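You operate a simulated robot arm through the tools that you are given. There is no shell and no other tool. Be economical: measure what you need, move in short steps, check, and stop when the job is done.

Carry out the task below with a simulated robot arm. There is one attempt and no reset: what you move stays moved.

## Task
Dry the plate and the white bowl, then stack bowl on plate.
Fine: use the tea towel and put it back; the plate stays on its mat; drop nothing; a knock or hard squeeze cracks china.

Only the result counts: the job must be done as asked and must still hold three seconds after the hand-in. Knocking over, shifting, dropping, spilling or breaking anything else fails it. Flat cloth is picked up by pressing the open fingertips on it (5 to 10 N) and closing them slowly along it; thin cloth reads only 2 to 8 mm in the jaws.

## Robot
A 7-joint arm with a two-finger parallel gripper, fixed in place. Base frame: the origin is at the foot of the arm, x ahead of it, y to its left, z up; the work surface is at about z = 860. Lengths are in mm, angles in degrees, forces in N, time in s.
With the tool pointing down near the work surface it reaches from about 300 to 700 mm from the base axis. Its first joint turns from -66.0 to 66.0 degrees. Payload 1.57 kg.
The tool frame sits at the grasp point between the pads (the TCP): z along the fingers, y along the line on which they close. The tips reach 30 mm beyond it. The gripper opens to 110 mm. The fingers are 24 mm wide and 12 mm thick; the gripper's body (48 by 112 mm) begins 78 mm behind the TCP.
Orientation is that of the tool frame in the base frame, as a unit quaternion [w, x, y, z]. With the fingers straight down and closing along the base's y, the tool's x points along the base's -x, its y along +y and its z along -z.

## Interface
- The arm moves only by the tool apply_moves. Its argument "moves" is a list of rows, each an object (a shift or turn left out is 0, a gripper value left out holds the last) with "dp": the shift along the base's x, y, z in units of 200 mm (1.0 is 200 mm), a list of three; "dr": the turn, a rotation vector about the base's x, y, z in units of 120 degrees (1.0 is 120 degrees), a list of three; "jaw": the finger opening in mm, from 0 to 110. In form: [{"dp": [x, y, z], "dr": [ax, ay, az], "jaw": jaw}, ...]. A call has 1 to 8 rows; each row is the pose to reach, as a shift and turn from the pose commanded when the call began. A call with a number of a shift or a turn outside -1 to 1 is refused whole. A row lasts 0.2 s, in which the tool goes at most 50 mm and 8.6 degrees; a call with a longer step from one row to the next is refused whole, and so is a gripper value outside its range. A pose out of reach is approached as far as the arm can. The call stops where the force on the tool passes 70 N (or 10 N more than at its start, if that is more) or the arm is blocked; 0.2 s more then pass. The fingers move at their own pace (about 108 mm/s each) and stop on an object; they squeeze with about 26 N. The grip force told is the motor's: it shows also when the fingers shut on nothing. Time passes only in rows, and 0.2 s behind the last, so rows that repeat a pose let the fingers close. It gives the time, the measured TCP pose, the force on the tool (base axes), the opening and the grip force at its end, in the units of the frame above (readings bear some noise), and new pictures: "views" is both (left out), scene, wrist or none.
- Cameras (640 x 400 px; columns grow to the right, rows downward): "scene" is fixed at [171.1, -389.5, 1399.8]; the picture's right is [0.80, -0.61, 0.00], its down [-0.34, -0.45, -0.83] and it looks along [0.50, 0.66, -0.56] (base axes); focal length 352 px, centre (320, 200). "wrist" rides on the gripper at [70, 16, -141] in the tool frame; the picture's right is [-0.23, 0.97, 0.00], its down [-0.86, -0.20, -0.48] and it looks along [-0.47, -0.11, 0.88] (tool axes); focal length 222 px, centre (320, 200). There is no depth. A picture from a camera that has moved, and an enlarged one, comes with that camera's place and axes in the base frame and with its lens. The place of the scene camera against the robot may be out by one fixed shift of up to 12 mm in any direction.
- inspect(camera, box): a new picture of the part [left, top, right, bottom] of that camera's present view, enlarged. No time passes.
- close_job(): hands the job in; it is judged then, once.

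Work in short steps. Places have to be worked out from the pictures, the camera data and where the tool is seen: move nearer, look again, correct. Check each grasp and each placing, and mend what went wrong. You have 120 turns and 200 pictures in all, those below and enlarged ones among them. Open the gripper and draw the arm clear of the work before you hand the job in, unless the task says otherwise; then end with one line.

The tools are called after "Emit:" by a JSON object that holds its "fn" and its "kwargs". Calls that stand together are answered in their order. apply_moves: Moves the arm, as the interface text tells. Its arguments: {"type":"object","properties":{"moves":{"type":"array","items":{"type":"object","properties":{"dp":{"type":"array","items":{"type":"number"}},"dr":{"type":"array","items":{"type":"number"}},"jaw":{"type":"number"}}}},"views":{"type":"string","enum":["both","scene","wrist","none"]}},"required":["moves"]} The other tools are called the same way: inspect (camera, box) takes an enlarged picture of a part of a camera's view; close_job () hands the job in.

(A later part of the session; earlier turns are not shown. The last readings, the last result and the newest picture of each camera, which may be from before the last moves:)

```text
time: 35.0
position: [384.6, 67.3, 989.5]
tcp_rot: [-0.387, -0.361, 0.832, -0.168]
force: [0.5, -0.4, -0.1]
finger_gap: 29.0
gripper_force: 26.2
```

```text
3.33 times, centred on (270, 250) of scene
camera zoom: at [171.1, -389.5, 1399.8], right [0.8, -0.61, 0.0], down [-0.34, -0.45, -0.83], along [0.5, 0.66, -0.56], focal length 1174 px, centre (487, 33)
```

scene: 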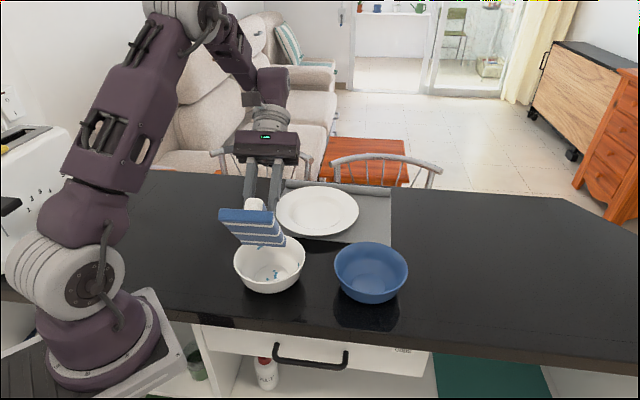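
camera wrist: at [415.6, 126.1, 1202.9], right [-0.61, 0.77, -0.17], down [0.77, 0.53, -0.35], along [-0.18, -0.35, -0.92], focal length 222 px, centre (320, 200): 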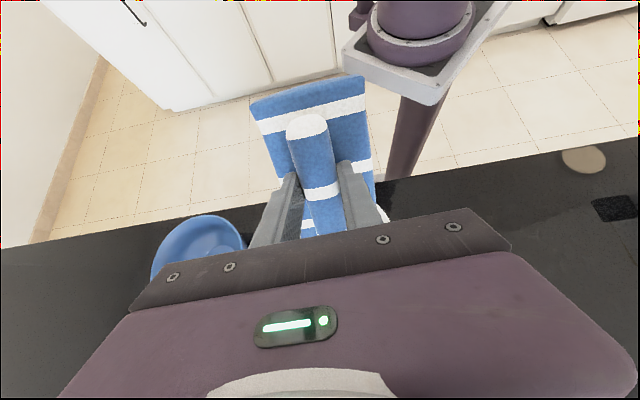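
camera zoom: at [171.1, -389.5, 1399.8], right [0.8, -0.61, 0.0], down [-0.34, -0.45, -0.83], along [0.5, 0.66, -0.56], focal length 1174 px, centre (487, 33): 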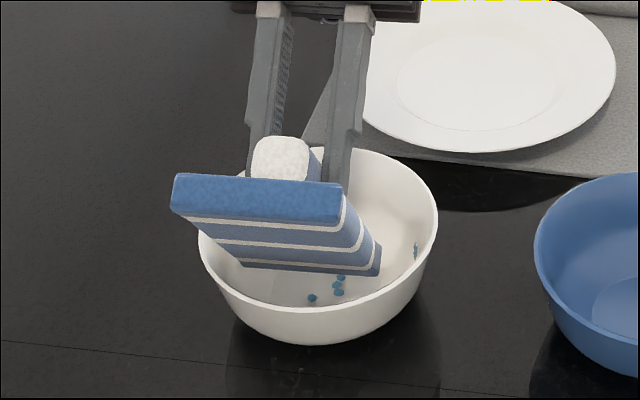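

Corner fits inside. I move the right corner toward the right-wall spot (~18 mm right, slightly away and up).

Emit:
{"fn": "apply_moves", "kwargs": {"moves": [{"dp": [0.03, -0.014, 0.01]}, {"dp": [0.06, -0.028, 0.02]}, {"dp": [0.075, -0.035, 0.02]}, {"dp": [0.086, -0.04, 0.02]}, {"dp": [0.086, -0.04, 0.02]}], "views": "none"}}

Emit:
{"fn": "inspect", "kwargs": {"camera": "scene", "box": [210, 190, 330, 310]}}

```text
time: 36.2
position: [402.6, 60.8, 994.8]
tcp_rot: [-0.388, -0.361, 0.831, -0.169]
force: [-1.6, 0.6, 0.1]
finger_gap: 29.3
gripper_force: 25.9
```

```text
3.33 times, centred on (270, 250) of scene
camera zoom: at [171.1, -389.5, 1399.8], right [0.8, -0.61, 0.0], down [-0.34, -0.45, -0.83], along [0.5, 0.66, -0.56], focal length 1174 px, centre (487, 33)
```

zoom: 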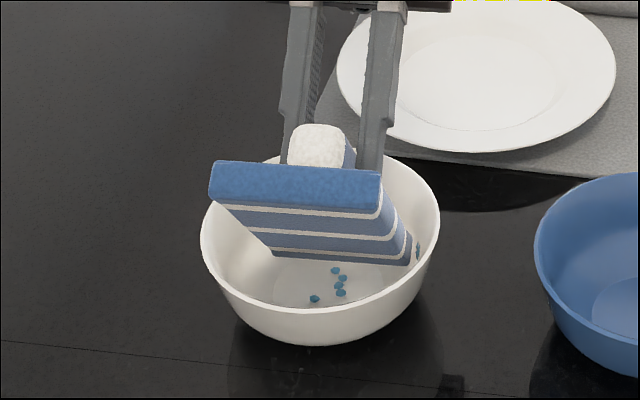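

Light contact beside the spot. I rub up and down there.

Emit:
{"fn": "apply_moves", "kwargs": {"moves": [{"dp": [0.03, 0.015, 0.025]}, {"dp": [0.045, 0.045, 0.04]}, {"dp": [0.02, 0.01, 0.01]}, {"dp": [0.01, -0.005, 0]}, {"dp": [0.03, 0.015, 0.025]}, {"dp": [0.045, 0.045, 0.04]}, {"dp": [0.02, 0.01, 0.01]}, {"dp": [0.01, -0.005, 0]}], "views": "none"}}

Emit:
{"fn": "inspect", "kwargs": {"camera": "scene", "box": [210, 190, 330, 310]}}

```text
time: 38.0
position: [405.4, 59.7, 994.0]
tcp_rot: [-0.388, -0.36, 0.831, -0.168]
force: [0.2, 0.7, 0.3]
finger_gap: 29.2
gripper_force: 26.3
```

```text
3.33 times, centred on (270, 250) of scene
camera zoom: at [171.1, -389.5, 1399.8], right [0.8, -0.61, 0.0], down [-0.34, -0.45, -0.83], along [0.5, 0.66, -0.56], focal length 1174 px, centre (487, 33)
```

zoom: 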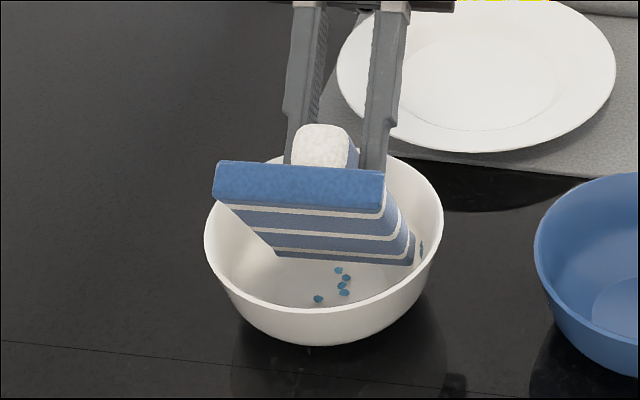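

The spot shrank slightly but remains just right of the corner; the bowl slid ~3 mm. I repeat strokes pressing gently right with along-wall motion.

Emit:
{"fn": "apply_moves", "kwargs": {"moves": [{"dp": [0.015, -0.013, 0.02]}, {"dp": [0.025, -0.005, 0.03]}, {"dp": [0.02, -0.01, 0.01]}, {"dp": [0.005, -0.025, 0.0]}, {"dp": [0.02, -0.01, 0.02]}, {"dp": [0.03, -0.01, 0.03]}, {"dp": [0.025, -0.015, 0.01]}, {"dp": [0.01, -0.03, 0]}], "views": "none"}}

Emit:
{"fn": "inspect", "kwargs": {"camera": "scene", "box": [210, 190, 330, 310]}}

```text
time: 39.8
position: [406.2, 54.8, 994.2]
tcp_rot: [-0.388, -0.359, 0.832, -0.168]
force: [0.6, 1.2, 0.8]
finger_gap: 29.2
gripper_force: 25.5
```

```text
3.33 times, centred on (270, 250) of scene
camera zoom: at [171.1, -389.5, 1399.8], right [0.8, -0.61, 0.0], down [-0.34, -0.45, -0.83], along [0.5, 0.66, -0.56], focal length 1174 px, centre (487, 33)
```

zoom: 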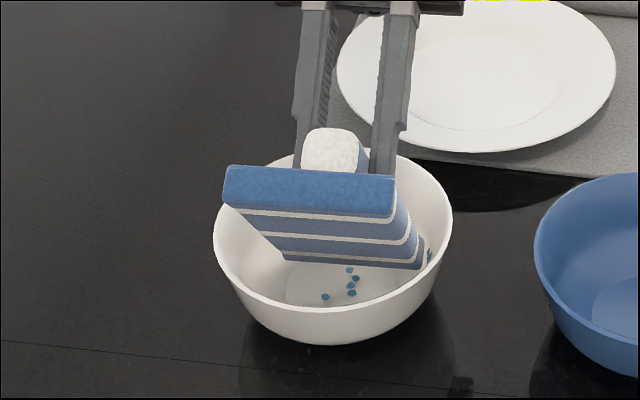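

The spot is nearly gone. One more set of strokes.

Emit:
{"fn": "apply_moves", "kwargs": {"moves": [{"dp": [0.015, -0.007, 0.02]}, {"dp": [0.025, 0.0, 0.03]}, {"dp": [0.02, -0.005, 0.01]}, {"dp": [0.005, -0.02, 0.0]}, {"dp": [0.02, -0.005, 0.02]}, {"dp": [0.03, -0.005, 0.03]}, {"dp": [0.025, -0.01, 0.01]}, {"dp": [0.01, -0.025, 0]}], "views": "none"}}

Emit:
{"fn": "inspect", "kwargs": {"camera": "scene", "box": [210, 190, 330, 310]}}

```text
time: 41.6
position: [408.9, 49.8, 994.9]
tcp_rot: [-0.387, -0.361, 0.832, -0.168]
force: [-0.2, 1.3, 1.2]
finger_gap: 29.2
gripper_force: 26.1
```

```text
3.33 times, centred on (270, 250) of scene
camera zoom: at [171.1, -389.5, 1399.8], right [0.8, -0.61, 0.0], down [-0.34, -0.45, -0.83], along [0.5, 0.66, -0.56], focal length 1174 px, centre (487, 33)
```

zoom: 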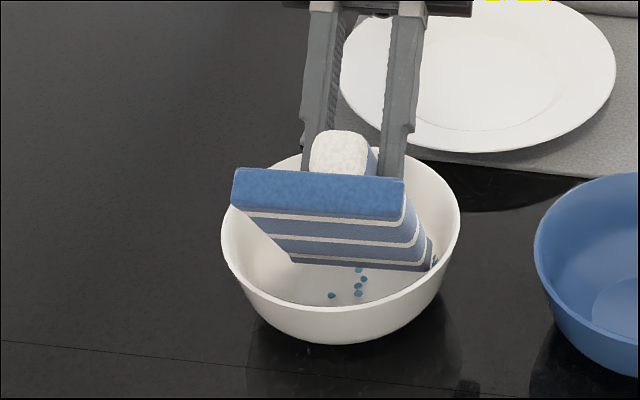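

I pull the corner off to see whether it's dry.

Emit:
{"fn": "apply_moves", "kwargs": {"moves": [{"dp": [-0.02, 0.02, 0.02]}, {"dp": [-0.05, 0.05, 0.02]}, {"dp": [-0.05, 0.05, 0.02]}], "views": "none"}}

Emit:
{"fn": "inspect", "kwargs": {"camera": "scene", "box": [230, 210, 310, 290]}}

```text
time: 42.4
position: [397.9, 60.2, 998.0]
tcp_rot: [-0.388, -0.36, 0.831, -0.168]
force: [-0.7, -0.2, -0.5]
finger_gap: 29.1
gripper_force: 25.8
```

```text
5.00 times, centred on (270, 250) of scene
camera zoom: at [171.1, -389.5, 1399.8], right [0.8, -0.61, 0.0], down [-0.34, -0.45, -0.83], along [0.5, 0.66, -0.56], focal length 1761 px, centre (570, -50)
```

zoom: 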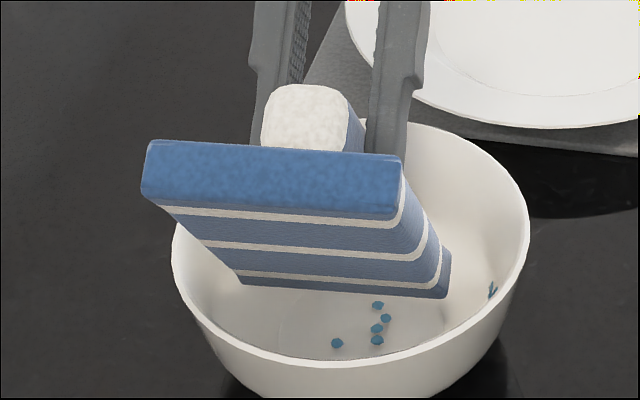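

A thin remnant remains; it lies nearer the robot than where I rubbed (a few mm lower too). I shift the corner there and rub.

Emit:
{"fn": "apply_moves", "kwargs": {"moves": [{"dp": [-0.03, -0.035, -0.03]}, {"dp": [0.0, -0.055, -0.06]}, {"dp": [0.03, -0.075, -0.06]}, {"dp": [0.045, -0.06, -0.04]}, {"dp": [0.025, -0.085, -0.06]}, {"dp": [0.045, -0.065, -0.03]}, {"dp": [0.025, -0.09, -0.06]}, {"dp": [0.045, -0.07, -0.03]}], "views": "none"}}

Emit:
{"fn": "inspect", "kwargs": {"camera": "scene", "box": [230, 210, 310, 290]}}

```text
time: 44.2
position: [407.6, 45.8, 992.1]
tcp_rot: [-0.388, -0.36, 0.832, -0.167]
force: [-0.4, 1.1, -1.1]
finger_gap: 29.1
gripper_force: 26.2
```

```text
5.00 times, centred on (270, 250) of scene
camera zoom: at [171.1, -389.5, 1399.8], right [0.8, -0.61, 0.0], down [-0.34, -0.45, -0.83], along [0.5, 0.66, -0.56], focal length 1761 px, centre (570, -50)
```

zoom: 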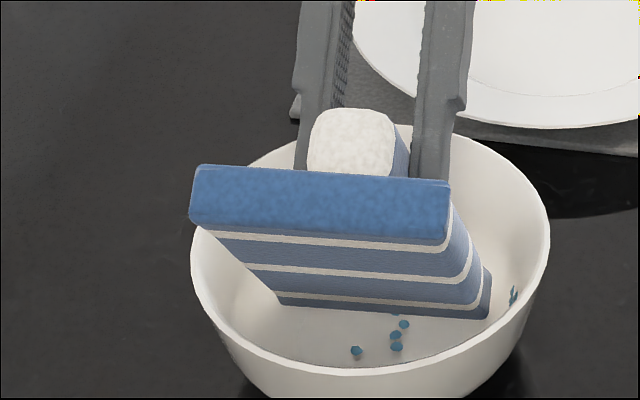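

The end-face corner keeps touching first and nudging the bowl. I'll lift out and spin the pad so one corner points down — it will reach both walls and floor better.

Emit:
{"fn": "apply_moves", "kwargs": {"moves": [{"dp": [-0.04, 0.01, 0.05]}, {"dp": [-0.06, 0.02, 0.2]}, {"dp": [-0.06, 0.02, 0.4], "dr": [-0.0243, 0.0228, 0]}, {"dp": [-0.06, 0.02, 0.5], "dr": [-0.0486, 0.0457, 0]}, {"dp": [-0.06, 0.02, 0.5], "dr": [-0.0486, 0.0457, 0]}], "views": "none"}}

Emit:
{"fn": "apply_moves", "kwargs": {"moves": [{"dr": [0.0323, 0.0343, 0.0294]}, {"dr": [0.0645, 0.0687, 0.0589]}, {"dr": [0.0968, 0.103, 0.0883]}, {"dr": [0.129, 0.1373, 0.1178]}, {"dr": [0.1613, 0.1717, 0.1472]}, {"dr": [0.1936, 0.206, 0.1767]}, {"dr": [0.1936, 0.206, 0.1767]}], "views": "scene"}}

Emit:
{"fn": "inspect", "kwargs": {"camera": "scene", "box": [210, 170, 330, 310]}}

```text
time: 45.4
position: [395.7, 48.2, 1094.6]
tcp_rot: [-0.445, -0.348, 0.802, -0.193]
force: [-0.2, 0.3, -0.6]
finger_gap: 29.0
gripper_force: 26.3
```

```text
time: 47.0
position: [396.3, 47.9, 1091.9]
tcp_rot: [-0.483, -0.602, 0.635, -0.028]
force: [0.6, 0.1, 0.1]
finger_gap: 29.0
gripper_force: 26.2
```

scene: 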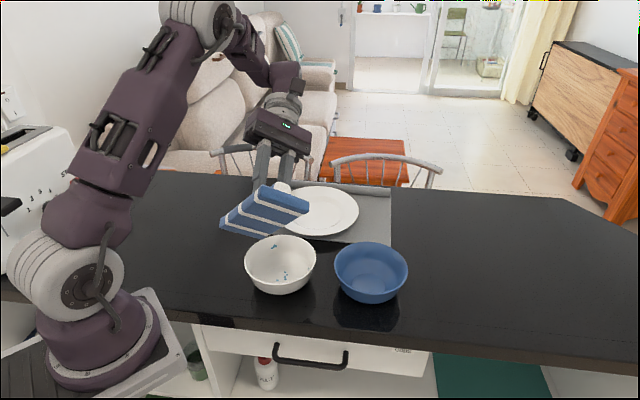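

```text
2.86 times, centred on (270, 240) of scene
camera zoom: at [171.1, -389.5, 1399.8], right [0.8, -0.61, 0.0], down [-0.34, -0.45, -0.83], along [0.5, 0.66, -0.56], focal length 1006 px, centre (463, 86)
```

zoom: 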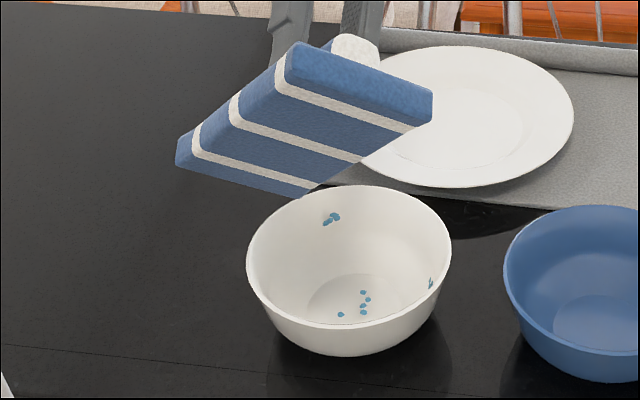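

Spin worked; one corner now points down. Floor drops are near (411, 56); I bring the corner over them and descend into the bowl, stopping ~20 mm above the floor.

Emit:
{"fn": "apply_moves", "kwargs": {"moves": [{"dp": [0.1375, -0.01, -0.1]}, {"dp": [0.1375, -0.01, -0.25]}, {"dp": [0.1375, -0.01, -0.4]}, {"dp": [0.1375, -0.01, -0.53]}, {"dp": [0.1375, -0.01, -0.53]}], "views": "none"}}

Emit:
{"fn": "inspect", "kwargs": {"camera": "scene", "box": [230, 210, 330, 300]}}

```text
time: 48.2
position: [421.4, 46.3, 985.3]
tcp_rot: [-0.483, -0.602, 0.635, -0.031]
force: [1.3, -0.1, 1.0]
finger_gap: 28.9
gripper_force: 26.2
```

```text
4.44 times, centred on (280, 255) of scene
camera zoom: at [171.1, -389.5, 1399.8], right [0.8, -0.61, 0.0], down [-0.34, -0.45, -0.83], along [0.5, 0.66, -0.56], focal length 1565 px, centre (498, -44)
```

zoom: 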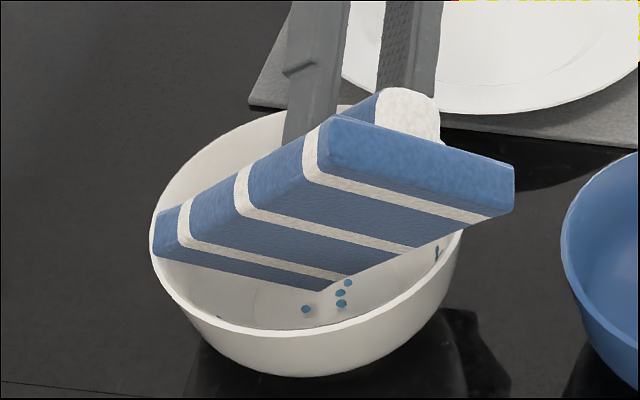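

The corner may already be close to the floor. I descend in small steps and watch force.

Emit:
{"fn": "apply_moves", "kwargs": {"moves": [{"dp": [0.015, -0.01, -0.02]}, {"dp": [0.015, -0.01, -0.04]}, {"dp": [0.015, -0.01, -0.04]}], "views": "none"}}

Emit:
{"fn": "inspect", "kwargs": {"camera": "scene", "box": [230, 210, 330, 300]}}

```text
time: 49.0
position: [425.5, 43.9, 980.2]
tcp_rot: [-0.485, -0.601, 0.635, -0.03]
force: [1.7, -7.6, 24.3]
finger_gap: 29.7
gripper_force: 26.2
```

```text
4.44 times, centred on (280, 255) of scene
camera zoom: at [170.9, -389.8, 1399.7], right [0.8, -0.61, 0.0], down [-0.34, -0.45, -0.83], along [0.5, 0.66, -0.56], focal length 1565 px, centre (498, -44)
```

zoom: 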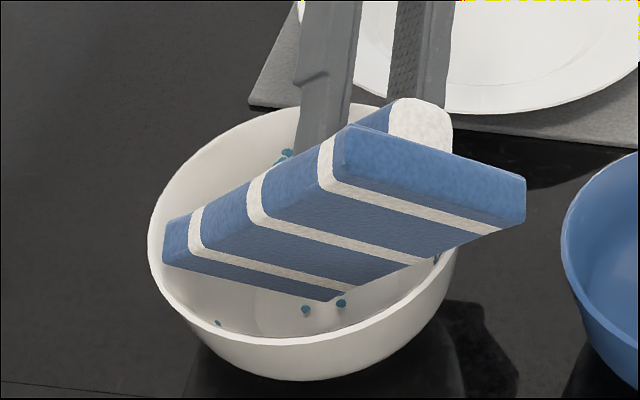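

24 N: the corner is on the floor, next to the drops. I ease off ~2 mm and rub in small strokes over them.

Emit:
{"fn": "apply_moves", "kwargs": {"moves": [{"dp": [0, 0, 0.007]}, {"dp": [0.03, 0.03, 0.007]}, {"dp": [0.06, 0.04, 0.007]}, {"dp": [0.05, 0.05, 0.007]}, {"dp": [0.02, 0.03, 0.007]}, {"dp": [0, 0, 0.007]}, {"dp": [0.04, 0.03, 0.007]}, {"dp": [0.0, 0.0, 0.007]}], "views": "none"}}

Emit:
{"fn": "inspect", "kwargs": {"camera": "scene", "box": [230, 210, 330, 300]}}

```text
time: 50.8
position: [425.1, 44.8, 979.5]
tcp_rot: [-0.483, -0.601, 0.636, -0.029]
force: [2.2, 0.2, 0.9]
finger_gap: 29.3
gripper_force: 26.3
```

```text
4.44 times, centred on (280, 255) of scene
camera zoom: at [171.1, -389.5, 1399.8], right [0.8, -0.61, 0.0], down [-0.34, -0.45, -0.83], along [0.5, 0.66, -0.56], focal length 1565 px, centre (498, -44)
```

zoom: 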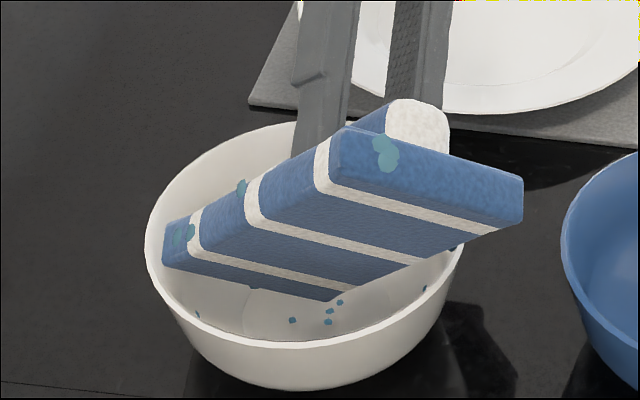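

Odd teal marks appear on the towel and the bowl crept toward the camera. I raise the towel out and look before continuing.

Emit:
{"fn": "apply_moves", "kwargs": {"moves": [{"dp": [0.0, 0.0, 0.1]}, {"dp": [0, 0, 0.3]}, {"dp": [0, 0, 0.45]}, {"dp": [0, 0, 0.45]}], "views": "none"}}

Emit:
{"fn": "inspect", "kwargs": {"camera": "scene", "box": [200, 170, 340, 310]}}

```text
time: 51.8
position: [425.3, 45.1, 1069.6]
tcp_rot: [-0.484, -0.602, 0.635, -0.03]
force: [0.2, 0.8, -0.3]
finger_gap: 29.1
gripper_force: 25.8
```

```text
2.86 times, centred on (270, 240) of scene
camera zoom: at [171.1, -389.5, 1399.8], right [0.8, -0.61, 0.0], down [-0.34, -0.45, -0.83], along [0.5, 0.66, -0.56], focal length 1006 px, centre (463, 86)
```

zoom: 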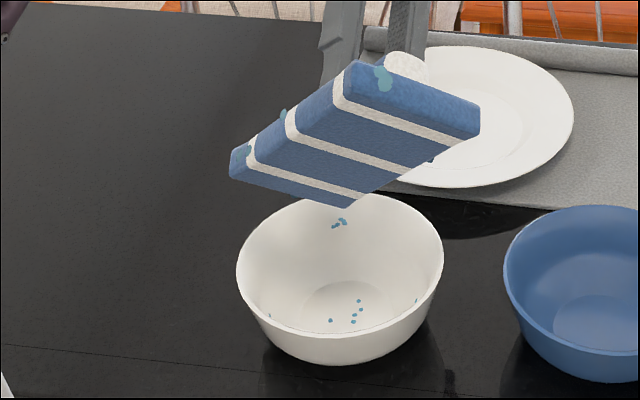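

All remaining drops shrank together, so wetness appears to drop with total wiping; the teal marks are water soaked up. I go back down to the floor and resume rubbing with steady light contact.

Emit:
{"fn": "apply_moves", "kwargs": {"moves": [{"dp": [0, 0, -0.15]}, {"dp": [0, 0, -0.35]}, {"dp": [0, 0, -0.44]}, {"dp": [0, 0, -0.455]}, {"dp": [0, 0, -0.46]}, {"dp": [0, 0, -0.46]}], "views": "none"}}

```text
time: 53.2
position: [426.1, 45.3, 977.9]
tcp_rot: [-0.484, -0.601, 0.636, -0.029]
force: [0.9, -0.4, 0.1]
finger_gap: 29.1
gripper_force: 26.0
```

Emit:
{"fn": "apply_moves", "kwargs": {"moves": [{"dp": [0, 0, -0.008]}, {"dp": [0, 0, -0.016]}, {"dp": [0, 0, -0.016]}], "views": "none"}}

Emit:
{"fn": "inspect", "kwargs": {"camera": "scene", "box": [230, 210, 330, 300]}}

```text
time: 54.0
position: [425.8, 44.0, 975.6]
tcp_rot: [-0.483, -0.602, 0.635, -0.029]
force: [1.2, 0.2, 0.9]
finger_gap: 29.3
gripper_force: 25.6
```

```text
4.44 times, centred on (280, 255) of scene
camera zoom: at [171.1, -389.5, 1399.8], right [0.8, -0.61, 0.0], down [-0.34, -0.45, -0.83], along [0.5, 0.66, -0.56], focal length 1565 px, centre (498, -44)
```

zoom: 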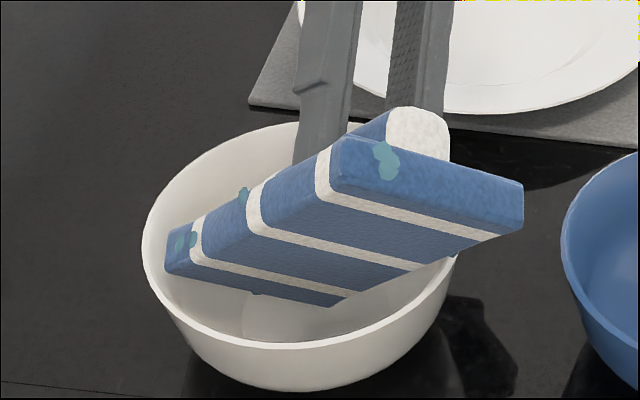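

The floor drops look gone. I rise again to confirm.

Emit:
{"fn": "apply_moves", "kwargs": {"moves": [{"dp": [0.0, 0.0, 0.1]}, {"dp": [0, 0, 0.3]}, {"dp": [0, 0, 0.5]}, {"dp": [0, 0, 0.6]}], "views": "none"}}

Emit:
{"fn": "inspect", "kwargs": {"camera": "scene", "box": [210, 210, 330, 310]}}

```text
time: 55.0
position: [425.9, 45.4, 1094.2]
tcp_rot: [-0.483, -0.602, 0.635, -0.03]
force: [0.0, 0.5, -0.3]
finger_gap: 29.3
gripper_force: 26.2
```

```text
4.00 times, centred on (270, 260) of scene
camera zoom: at [171.1, -389.5, 1399.8], right [0.8, -0.61, 0.0], down [-0.34, -0.45, -0.83], along [0.5, 0.66, -0.56], focal length 1408 px, centre (520, -40)
```

zoom: 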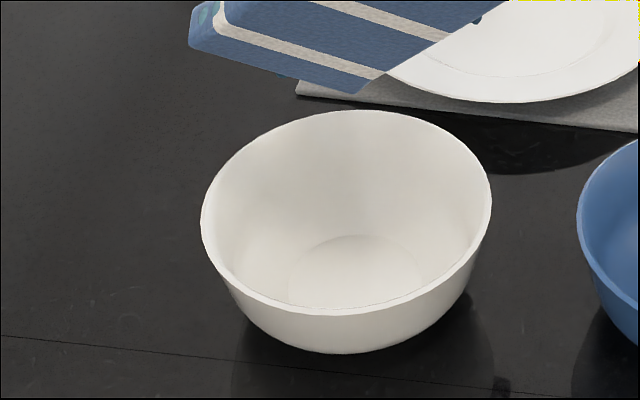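

The bowl is dry too. Now return the towel: undo the spin while moving up and left.

Emit:
{"fn": "apply_moves", "kwargs": {"moves": [{"dp": [0.0, 0.1, 0.05], "dr": [-0.0323, -0.0343, -0.0294]}, {"dp": [0.02, 0.25, 0.1], "dr": [-0.0645, -0.0687, -0.0589]}, {"dp": [0.04, 0.4, 0.1], "dr": [-0.0968, -0.103, -0.0883]}, {"dp": [0.06, 0.5, 0.1], "dr": [-0.129, -0.1373, -0.1178]}, {"dp": [0.08, 0.6, 0.1], "dr": [-0.1613, -0.1717, -0.1472]}, {"dp": [0.1, 0.7, 0.1], "dr": [-0.1936, -0.206, -0.1767]}], "views": "none"}}

Emit:
{"fn": "apply_moves", "kwargs": {"moves": [{"dp": [0.0, 0.1, 0], "dr": [0.0441, -0.0414, 0]}, {"dp": [0.0, 0.2, 0], "dr": [0.0881, -0.0828, 0]}, {"dp": [0.0, 0.3, 0], "dr": [0.1322, -0.1242, 0]}, {"dp": [0.02, 0.4, 0], "dr": [0.1762, -0.1656, 0]}, {"dp": [0.04, 0.5, 0], "dr": [0.2203, -0.207, 0]}, {"dp": [0.06, 0.6, 0], "dr": [0.2643, -0.2484, 0]}, {"dp": [0.08, 0.7, 0], "dr": [0.3084, -0.2898, 0]}, {"dp": [0.1, 0.8, 0], "dr": [0.3524, -0.3311, 0]}]}}

Emit:
{"fn": "inspect", "kwargs": {"camera": "scene", "box": [160, 60, 320, 220]}}

```text
time: 56.4
position: [393.9, 86.2, 1169.9]
tcp_rot: [-0.398, -0.416, 0.805, -0.145]
force: [0.5, 0.7, -1.4]
finger_gap: 29.0
gripper_force: 25.9
out of reach, approached as far as the arm can: row 2, 3, 4, 5, 6
```

```text
time: 58.2
position: [412.6, 246.7, 1166.5]
tcp_rot: [0.066, -0.457, 0.887, 0.019]
force: [0.1, -0.3, -0.7]
finger_gap: 29.1
gripper_force: 26.6
camera wrist: at [344.5, 186.8, 1296.1], right [-0.66, 0.75, 0.0], down [0.6, 0.53, 0.6], along [0.44, 0.4, -0.8], focal length 222 px, centre (320, 200)
```

scene: 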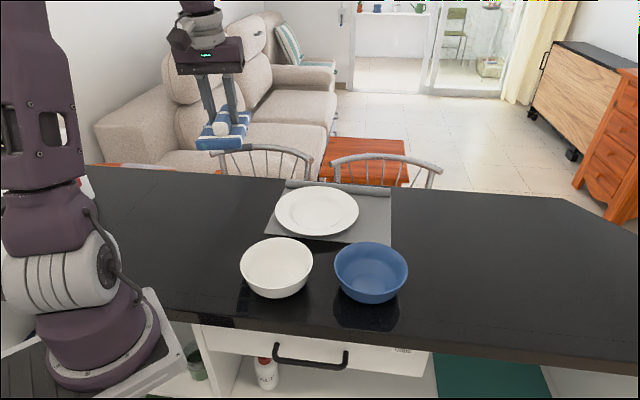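
wrist: 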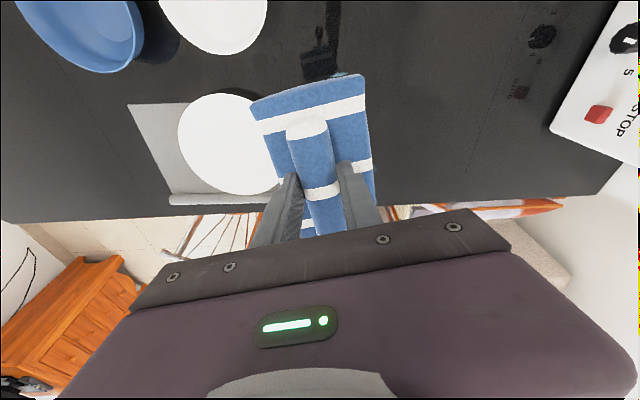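

```text
2.50 times, centred on (240, 140) of scene
camera zoom: at [171.1, -389.5, 1399.8], right [0.8, -0.61, 0.0], down [-0.34, -0.45, -0.83], along [0.5, 0.66, -0.56], focal length 880 px, centre (520, 350)
```

zoom: 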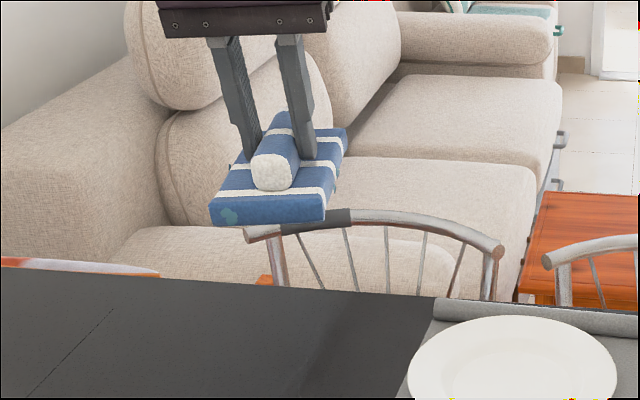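

Orientation is ~11° off due to the reach clip. I correct it and move above the towel's original spot (460, 357).

Emit:
{"fn": "apply_moves", "kwargs": {"moves": [{"dp": [0.05, 0.11, -0.1], "dr": [-0.0209, 0.0254, -0.0322]}, {"dp": [0.1, 0.22, -0.25], "dr": [-0.0417, 0.0508, -0.0644]}, {"dp": [0.15, 0.34, -0.43], "dr": [-0.0417, 0.0508, -0.0644]}, {"dp": [0.2, 0.45, -0.62], "dr": [-0.0417, 0.0508, -0.0644]}, {"dp": [0.237, 0.556, -0.8], "dr": [-0.0417, 0.0508, -0.0644]}, {"dp": [0.237, 0.556, -0.88], "dr": [-0.0417, 0.0508, -0.0644]}, {"dp": [0.237, 0.556, -0.88], "dr": [-0.0417, 0.0508, -0.0644]}], "views": "wrist"}}

Emit:
{"fn": "inspect", "kwargs": {"camera": "scene", "box": [180, 110, 300, 230]}}

```text
time: 59.8
position: [459.1, 358.0, 990.7]
tcp_rot: [-0.001, -0.397, 0.918, 0.0]
force: [0.3, 0.7, -1.5]
finger_gap: 29.0
gripper_force: 25.6
camera wrist: at [399.8, 318.1, 1131.3], right [-0.55, 0.83, 0.0], down [0.73, 0.49, 0.48], along [0.4, 0.26, -0.88], focal length 222 px, centre (320, 200)
```

wrist: 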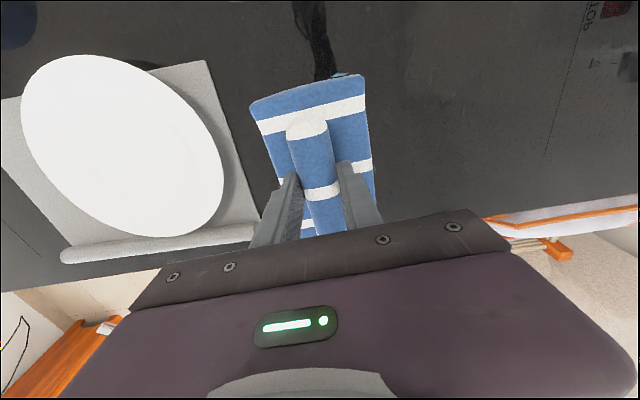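

```text
3.33 times, centred on (240, 170) of scene
camera zoom: at [171.1, -389.5, 1399.8], right [0.8, -0.61, 0.0], down [-0.34, -0.45, -0.83], along [0.5, 0.66, -0.56], focal length 1174 px, centre (587, 300)
```

zoom: 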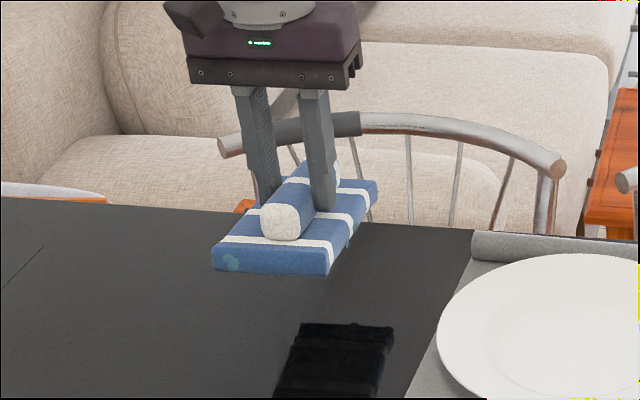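

The pad is nearly as originally held. I lower it to its old place, watching force.

Emit:
{"fn": "apply_moves", "kwargs": {"moves": [{"dp": [0, 0, -0.15]}, {"dp": [0, 0, -0.28]}, {"dp": [0, 0, -0.34]}, {"dp": [0, 0, -0.36]}, {"dp": [0, 0, -0.36]}], "views": "none"}}

Emit:
{"fn": "inspect", "kwargs": {"camera": "scene", "box": [190, 150, 290, 240]}}

```text
time: 61.0
position: [460.4, 357.8, 918.7]
tcp_rot: [0.0, -0.399, 0.917, 0.0]
force: [-5.0, -4.6, 13.2]
finger_gap: 29.2
gripper_force: 26.2
```

```text
4.44 times, centred on (240, 195) of scene
camera zoom: at [170.8, -389.8, 1399.7], right [0.8, -0.61, 0.0], down [-0.34, -0.45, -0.83], along [0.5, 0.66, -0.56], focal length 1565 px, centre (676, 222)
```

zoom: 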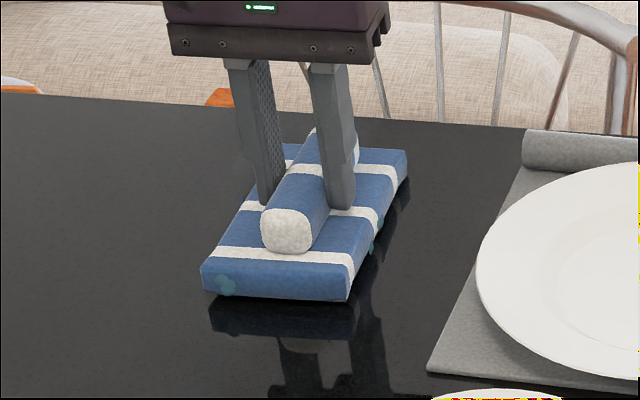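

The far edge touches while the near end is a few mm high; I pitch ~2.5° to level it and settle.

Emit:
{"fn": "apply_moves", "kwargs": {"moves": [{"dp": [0, 0, 0.005], "dr": [0.0076, -0.0072, 0]}, {"dp": [0, 0, 0], "dr": [0.0152, -0.0143, 0]}, {"dp": [0, 0, -0.01], "dr": [0.0152, -0.0143, 0]}, {"dp": [0, 0, -0.015], "dr": [0.0152, -0.0143, 0]}, {"dp": [0, 0, -0.015], "dr": [0.0152, -0.0143, 0]}], "views": "none"}}

Emit:
{"fn": "inspect", "kwargs": {"camera": "scene", "box": [190, 150, 290, 240]}}

```text
time: 62.2
position: [460.6, 358.1, 916.0]
tcp_rot: [0.021, -0.397, 0.918, 0.008]
force: [-0.6, -1.9, 14.7]
finger_gap: 29.0
gripper_force: 26.4
```

```text
4.44 times, centred on (240, 195) of scene
camera zoom: at [170.9, -389.7, 1399.7], right [0.8, -0.61, 0.0], down [-0.34, -0.45, -0.83], along [0.5, 0.66, -0.56], focal length 1565 px, centre (676, 222)
```

zoom: 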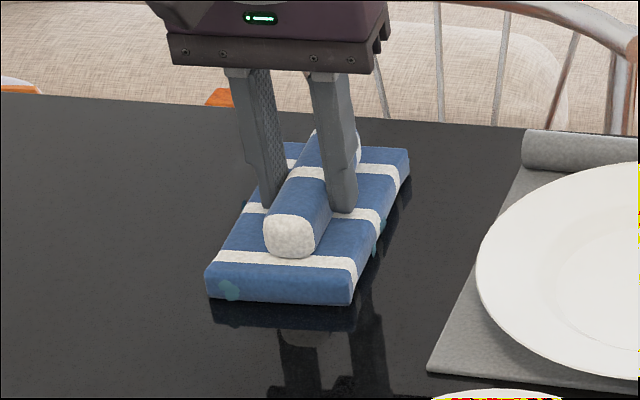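

Level and in place. Release and retreat straight up.

Emit:
{"fn": "apply_moves", "kwargs": {"moves": [{"jaw": 45}, {"jaw": 60}, {"jaw": 60}, {"dp": [0, 0, 0.15], "jaw": 60}, {"dp": [0, 0, 0.35], "jaw": 60}, {"dp": [0, 0, 0.55], "jaw": 60}, {"dp": [0, 0, 0.55], "jaw": 60}]}}

Emit:
{"fn": "inspect", "kwargs": {"camera": "scene", "box": [190, 150, 290, 240]}}

```text
time: 63.8
position: [460.6, 358.4, 1024.7]
tcp_rot: [0.021, -0.397, 0.918, 0.008]
force: [0.5, 0.3, -0.5]
finger_gap: 59.9
gripper_force: 0.0
camera wrist: at [396.0, 314.7, 1164.0], right [-0.56, 0.83, 0.01], down [0.72, 0.47, 0.51], along [0.42, 0.29, -0.86], focal length 222 px, centre (320, 200)
```

scene: 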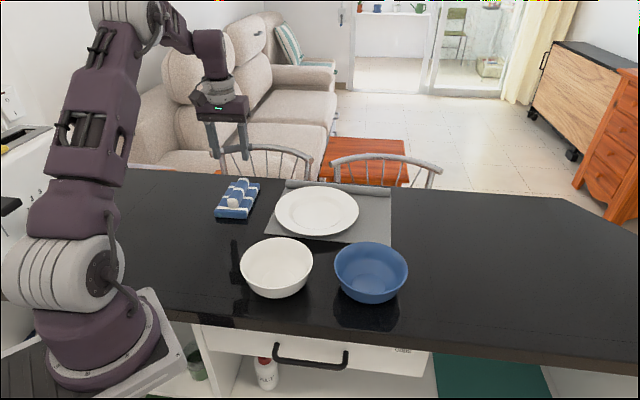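
wrist: 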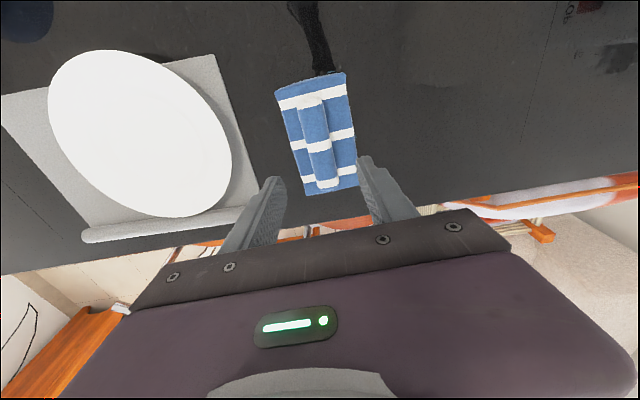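

```text
4.44 times, centred on (240, 195) of scene
camera zoom: at [171.1, -389.5, 1399.8], right [0.8, -0.61, 0.0], down [-0.34, -0.45, -0.83], along [0.5, 0.66, -0.56], focal length 1565 px, centre (676, 222)
```

zoom: 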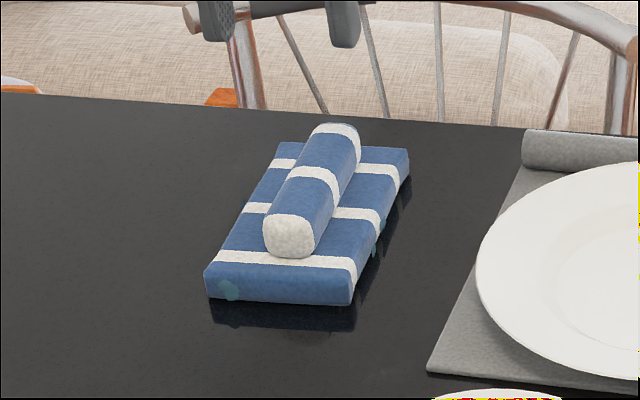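

Towel is back in place. Next the bowl: I go over it upright (yaw 0) to view it with the wrist camera.

Emit:
{"fn": "apply_moves", "kwargs": {"moves": [{"dp": [-0.05, -0.16, 0.07], "dr": [-0.0013, 0.0034, -0.065]}, {"dp": [-0.1, -0.33, 0.14], "dr": [-0.0026, 0.0069, -0.13]}, {"dp": [-0.15, -0.5, 0.21], "dr": [-0.004, 0.0103, -0.195]}, {"dp": [-0.2, -0.66, 0.28], "dr": [-0.0053, 0.0137, -0.26]}, {"dp": [-0.25, -0.83, 0.35], "dr": [-0.0066, 0.0172, -0.325]}, {"dp": [-0.3, -1.0, 0.4], "dr": [-0.0079, 0.0206, -0.39]}, {"dp": [-0.3, -1.0, 0.4], "dr": [-0.0079, 0.0206, -0.39]}], "views": "wrist"}}

Emit:
{"fn": "inspect", "kwargs": {"camera": "wrist", "box": [190, 60, 330, 200]}}

```text
time: 65.4
position: [398.2, 157.0, 1106.0]
tcp_rot: [-0.002, 0.001, 1.0, 0.0]
force: [-0.2, -0.1, 0.4]
finger_gap: 60.0
gripper_force: 0.0
camera wrist: at [328.7, 172.3, 1247.6], right [0.23, 0.97, 0.0], down [0.86, -0.2, 0.48], along [0.46, -0.11, -0.88], focal length 222 px, centre (320, 200)
```

wrist: 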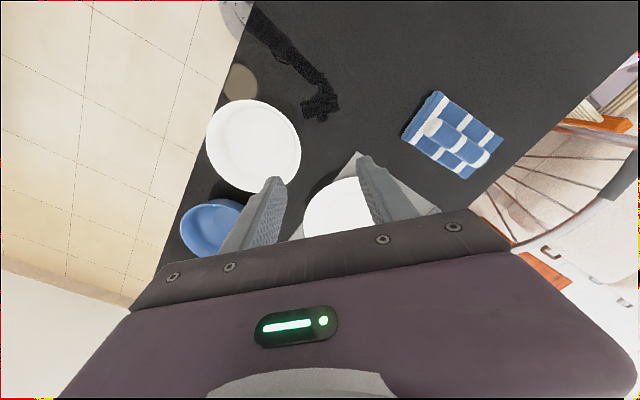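

```text
2.86 times, centred on (260, 130) of wrist
camera zoom: at [328.7, 172.3, 1247.6], right [0.23, 0.97, 0.0], down [0.86, -0.2, 0.48], along [0.46, -0.11, -0.88], focal length 635 px, centre (491, 400)
```

zoom: 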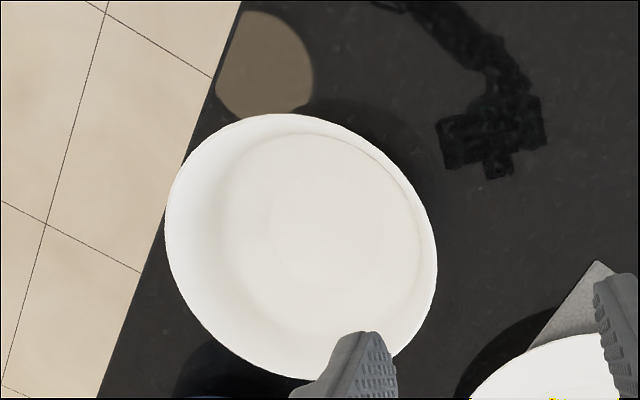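

The bowl is dry all round; its centre ≈(392, 54), rim radius 70. I'll pinch the rim at its left (+y) side, leaning 12° to match the wall; first hover with the fingertips above the rim.

Emit:
{"fn": "apply_moves", "kwargs": {"moves": [{"dp": [-0.03, -0.1, -0.15], "dr": [-0.05, 0, 0], "jaw": 40}, {"dp": [-0.03, -0.16, -0.35], "dr": [-0.1, 0, 0], "jaw": 40}, {"dp": [-0.03, -0.16, -0.55], "dr": [-0.1, 0, 0], "jaw": 40}, {"dp": [-0.03, -0.16, -0.7], "dr": [-0.1, 0, 0], "jaw": 40}, {"dp": [-0.03, -0.16, -0.7], "dr": [-0.1, 0, 0], "jaw": 40}], "views": "wrist"}}

Emit:
{"fn": "inspect", "kwargs": {"camera": "scene", "box": [210, 190, 330, 310]}}

```text
time: 66.6
position: [393.5, 125.1, 963.7]
tcp_rot: [-0.002, 0.0, 0.995, -0.103]
force: [0.2, -0.8, -0.1]
finger_gap: 39.9
gripper_force: 0.0
camera wrist: at [323.6, 170.0, 1099.7], right [0.23, 0.95, -0.2], down [0.86, -0.1, 0.51], along [0.46, -0.29, -0.84], focal length 222 px, centre (320, 200)
```

wrist: 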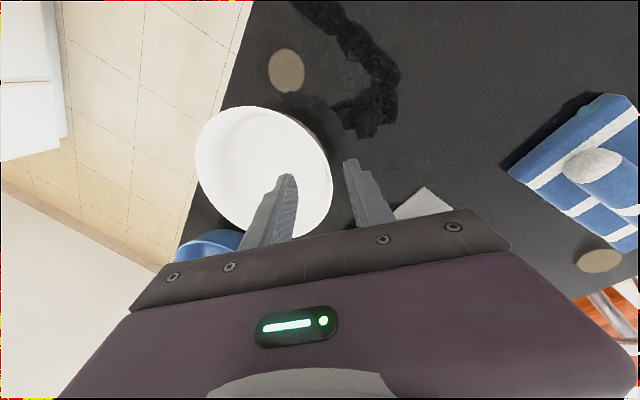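

```text
3.33 times, centred on (270, 250) of scene
camera zoom: at [171.1, -389.5, 1399.8], right [0.8, -0.61, 0.0], down [-0.34, -0.45, -0.83], along [0.5, 0.66, -0.56], focal length 1174 px, centre (487, 33)
```

zoom: 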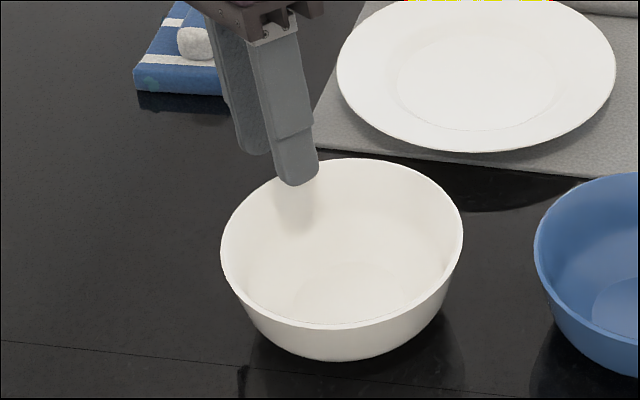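

Rim outer edge is at y≈124; I descend so the fingers straddle the wall with about 28 mm overlap.

Emit:
{"fn": "apply_moves", "kwargs": {"moves": [{"dp": [0, 0, -0.08]}, {"dp": [0, -0.005, -0.15]}, {"dp": [0, -0.015, -0.21]}, {"dp": [0, -0.015, -0.21]}], "views": "wrist"}}

Emit:
{"fn": "inspect", "kwargs": {"camera": "scene", "box": [210, 190, 330, 310]}}

Emit:
{"fn": "inspect", "kwargs": {"camera": "wrist", "box": [170, 80, 420, 260]}}

```text
time: 67.6
position: [392.1, 122.2, 922.8]
tcp_rot: [-0.001, 0.0, 0.995, -0.103]
force: [0.7, 0.6, -0.3]
finger_gap: 39.8
gripper_force: 0.0
camera wrist: at [323.6, 168.1, 1057.9], right [0.23, 0.95, -0.2], down [0.86, -0.1, 0.51], along [0.46, -0.29, -0.84], focal length 222 px, centre (320, 200)
```

wrist: 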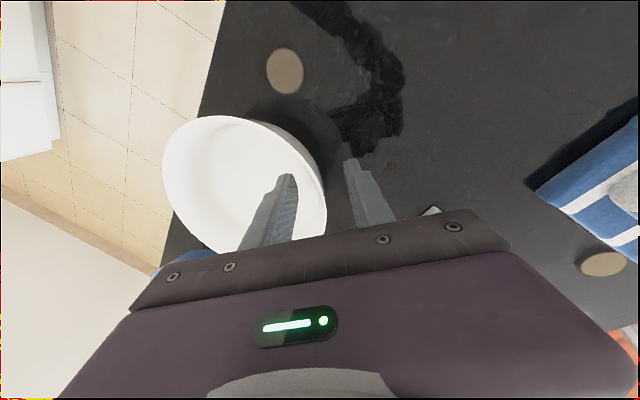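

```text
3.33 times, centred on (270, 250) of scene
camera zoom: at [171.1, -389.5, 1399.8], right [0.8, -0.61, 0.0], down [-0.34, -0.45, -0.83], along [0.5, 0.66, -0.56], focal length 1174 px, centre (487, 33)
```

zoom: 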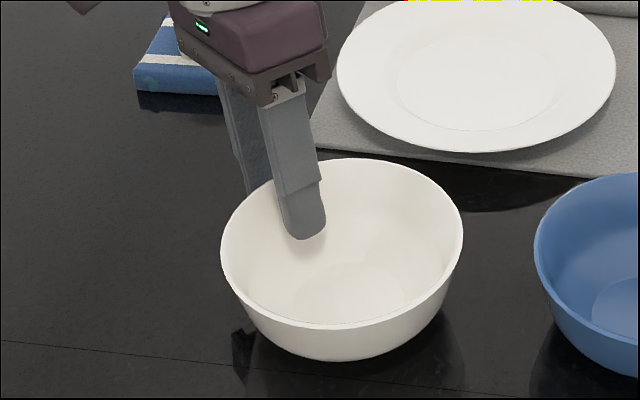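

```text
2.22 times, centred on (295, 170) of wrist
camera zoom: at [323.6, 168.1, 1057.9], right [0.23, 0.95, -0.2], down [0.86, -0.1, 0.51], along [0.46, -0.29, -0.84], focal length 494 px, centre (376, 267)
```

zoom: 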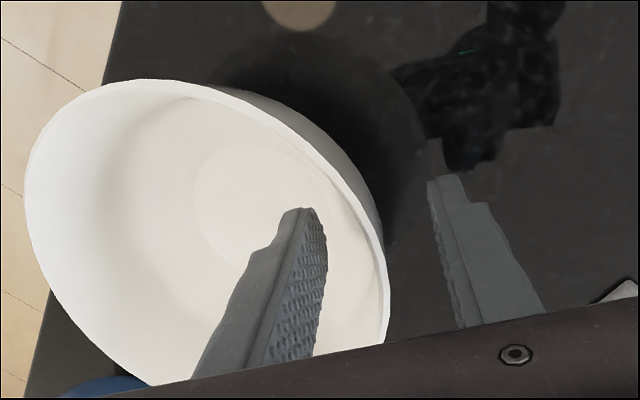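

Straddling nicely. I lower 4 mm more and close in small jaw steps.

Emit:
{"fn": "apply_moves", "kwargs": {"moves": [{"dp": [0, -0.003, -0.02], "jaw": 32}, {"dp": [0, -0.003, -0.02], "jaw": 26}, {"dp": [0, -0.003, -0.02], "jaw": 21}, {"dp": [0, -0.003, -0.02], "jaw": 17}, {"dp": [0, -0.003, -0.02], "jaw": 14}], "views": "none"}}

Emit:
{"fn": "inspect", "kwargs": {"camera": "wrist", "box": [170, 80, 420, 260]}}

```text
time: 68.8
position: [394.3, 122.3, 918.8]
tcp_rot: [0.0, 0.0, 0.995, -0.103]
force: [-0.1, -1.8, 1.0]
finger_gap: 15.5
gripper_force: 1.0
```

```text
2.22 times, centred on (295, 170) of wrist
camera zoom: at [323.7, 167.5, 1054.0], right [0.23, 0.95, -0.2], down [0.86, -0.1, 0.51], along [0.46, -0.29, -0.84], focal length 494 px, centre (376, 267)
```

zoom: 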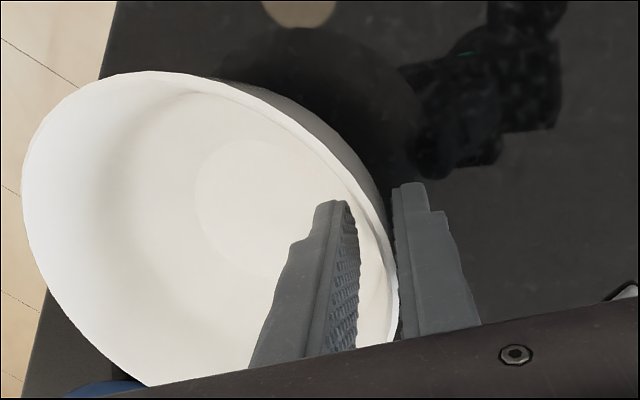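

Only light contact at 15 mm: the wall slopes more than my tilt. I reopen, lean another ~14° about the rim, and close again.

Emit:
{"fn": "apply_moves", "kwargs": {"moves": [{"jaw": 24}, {"dr": [-0.06, 0, 0], "jaw": 30}, {"dr": [-0.117, 0, 0], "jaw": 30}, {"dr": [-0.117, 0, 0], "jaw": 24}, {"dr": [-0.117, 0, 0], "jaw": 19}, {"dr": [-0.117, 0, 0], "jaw": 15}, {"dr": [-0.117, 0, 0], "jaw": 12}, {"dr": [-0.117, 0, 0], "jaw": 12}], "views": "none"}}

Emit:
{"fn": "inspect", "kwargs": {"camera": "wrist", "box": [170, 80, 420, 260]}}

Emit:
{"fn": "inspect", "kwargs": {"camera": "scene", "box": [210, 190, 330, 310]}}

```text
time: 70.6
position: [394.8, 122.7, 918.6]
tcp_rot: [-0.001, 0.0, 0.974, -0.224]
force: [0.5, -0.1, -0.4]
finger_gap: 12.2
gripper_force: 0.1
```

```text
2.22 times, centred on (295, 170) of wrist
camera zoom: at [323.9, 198.5, 1039.2], right [0.23, 0.88, -0.43], down [0.86, 0.03, 0.52], along [0.46, -0.48, -0.74], focal length 494 px, centre (376, 267)
```

zoom: 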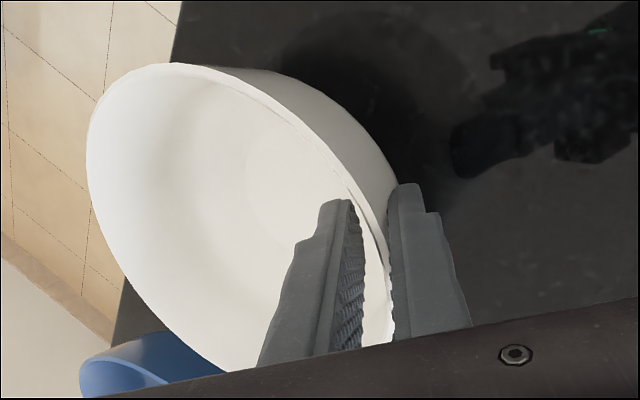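

```text
3.33 times, centred on (270, 250) of scene
camera zoom: at [171.1, -389.5, 1399.8], right [0.8, -0.61, 0.0], down [-0.34, -0.45, -0.83], along [0.5, 0.66, -0.56], focal length 1174 px, centre (487, 33)
```

zoom: 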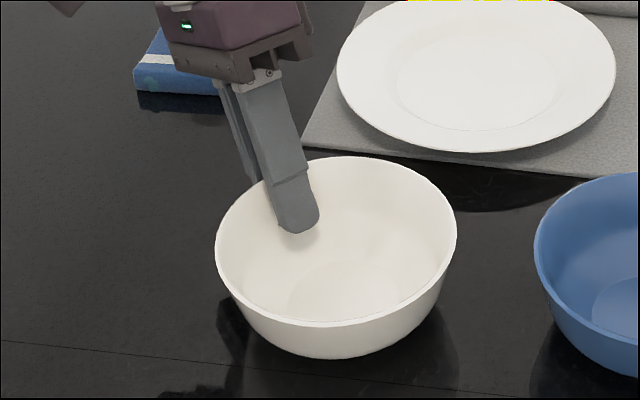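

Better match. Continue closing in small steps.

Emit:
{"fn": "apply_moves", "kwargs": {"moves": [{"jaw": 10.5}, {"jaw": 9}, {"jaw": 8}, {"jaw": 7}, {"jaw": 7}], "views": "none"}}

```text
time: 71.8
position: [393.6, 123.1, 919.1]
tcp_rot: [-0.001, 0.0, 0.975, -0.224]
force: [0.6, 1.0, -1.0]
finger_gap: 7.7
gripper_force: 0.9
```

Emit:
{"fn": "apply_moves", "kwargs": {"moves": [{"jaw": 6}, {"jaw": 5}, {"jaw": 4}, {"jaw": 4}], "views": "none"}}

```text
time: 72.8
position: [394.5, 122.2, 919.3]
tcp_rot: [0.0, 0.0, 0.974, -0.225]
force: [-0.6, -0.7, 1.2]
finger_gap: 5.1
gripper_force: 0.8
```

Emit:
{"fn": "apply_moves", "kwargs": {"moves": [{"jaw": 3}, {"jaw": 2}, {"jaw": 2}], "views": "none"}}

Emit:
{"fn": "inspect", "kwargs": {"camera": "scene", "box": [210, 190, 330, 310]}}

Emit:
{"fn": "inspect", "kwargs": {"camera": "wrist", "box": [170, 80, 420, 260]}}

```text
time: 73.6
position: [394.6, 121.8, 919.4]
tcp_rot: [-0.001, 0.0, 0.974, -0.225]
force: [0.1, -0.2, 0.0]
finger_gap: 3.4
gripper_force: 24.6
```

```text
3.33 times, centred on (270, 250) of scene
camera zoom: at [171.1, -389.5, 1399.8], right [0.8, -0.61, 0.0], down [-0.34, -0.45, -0.83], along [0.5, 0.66, -0.56], focal length 1174 px, centre (487, 33)
```

zoom: 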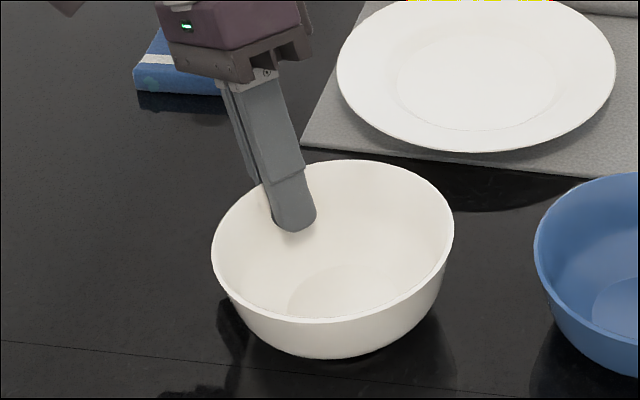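

```text
2.22 times, centred on (295, 170) of wrist
camera zoom: at [323.9, 198.5, 1039.1], right [0.23, 0.88, -0.43], down [0.86, 0.03, 0.52], along [0.46, -0.48, -0.74], focal length 494 px, centre (376, 267)
```

zoom: 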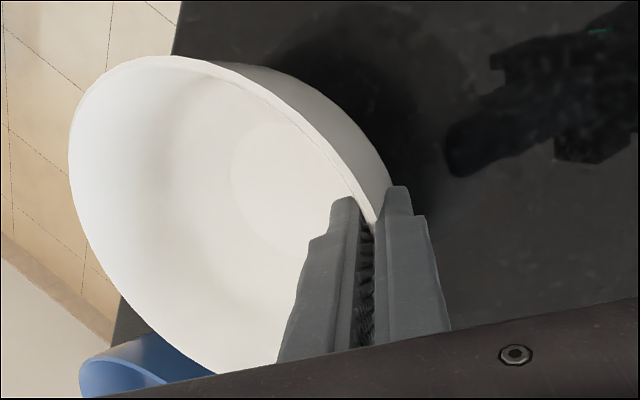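

Wall gripped: 3.4 mm, 25 N. Lift slowly and check how it hangs.

Emit:
{"fn": "apply_moves", "kwargs": {"moves": [{"dp": [0, 0, 0.02]}, {"dp": [0, 0, 0.06]}, {"dp": [0, 0, 0.12]}, {"dp": [0, 0, 0.2]}, {"dp": [0, 0, 0.2]}], "views": "none"}}

Emit:
{"fn": "inspect", "kwargs": {"camera": "scene", "box": [210, 160, 350, 310]}}

Emit:
{"fn": "inspect", "kwargs": {"camera": "wrist", "box": [170, 80, 420, 260]}}

```text
time: 74.8
position: [394.3, 122.1, 958.9]
tcp_rot: [-0.001, 0.0, 0.974, -0.225]
force: [1.1, 0.2, -1.8]
finger_gap: 3.4
gripper_force: 24.6
```

```text
2.67 times, centred on (280, 235) of scene
camera zoom: at [171.1, -389.5, 1399.8], right [0.8, -0.61, 0.0], down [-0.34, -0.45, -0.83], along [0.5, 0.66, -0.56], focal length 939 px, centre (427, 107)
```

zoom: 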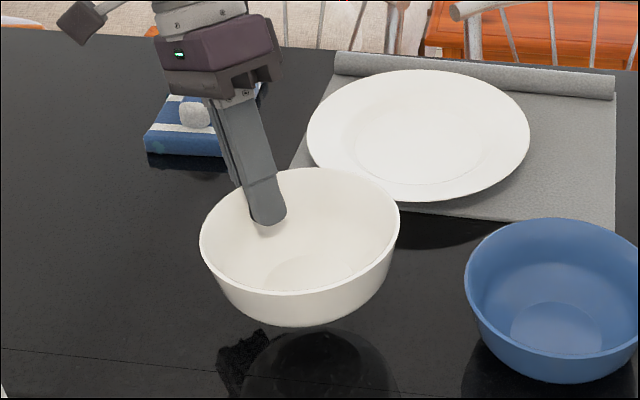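

```text
2.22 times, centred on (295, 170) of wrist
camera zoom: at [324.5, 198.9, 1078.7], right [0.23, 0.88, -0.43], down [0.86, 0.03, 0.52], along [0.46, -0.48, -0.74], focal length 494 px, centre (376, 267)
```

zoom: 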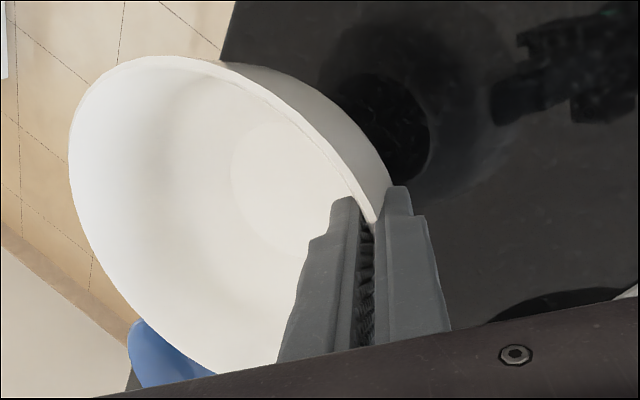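

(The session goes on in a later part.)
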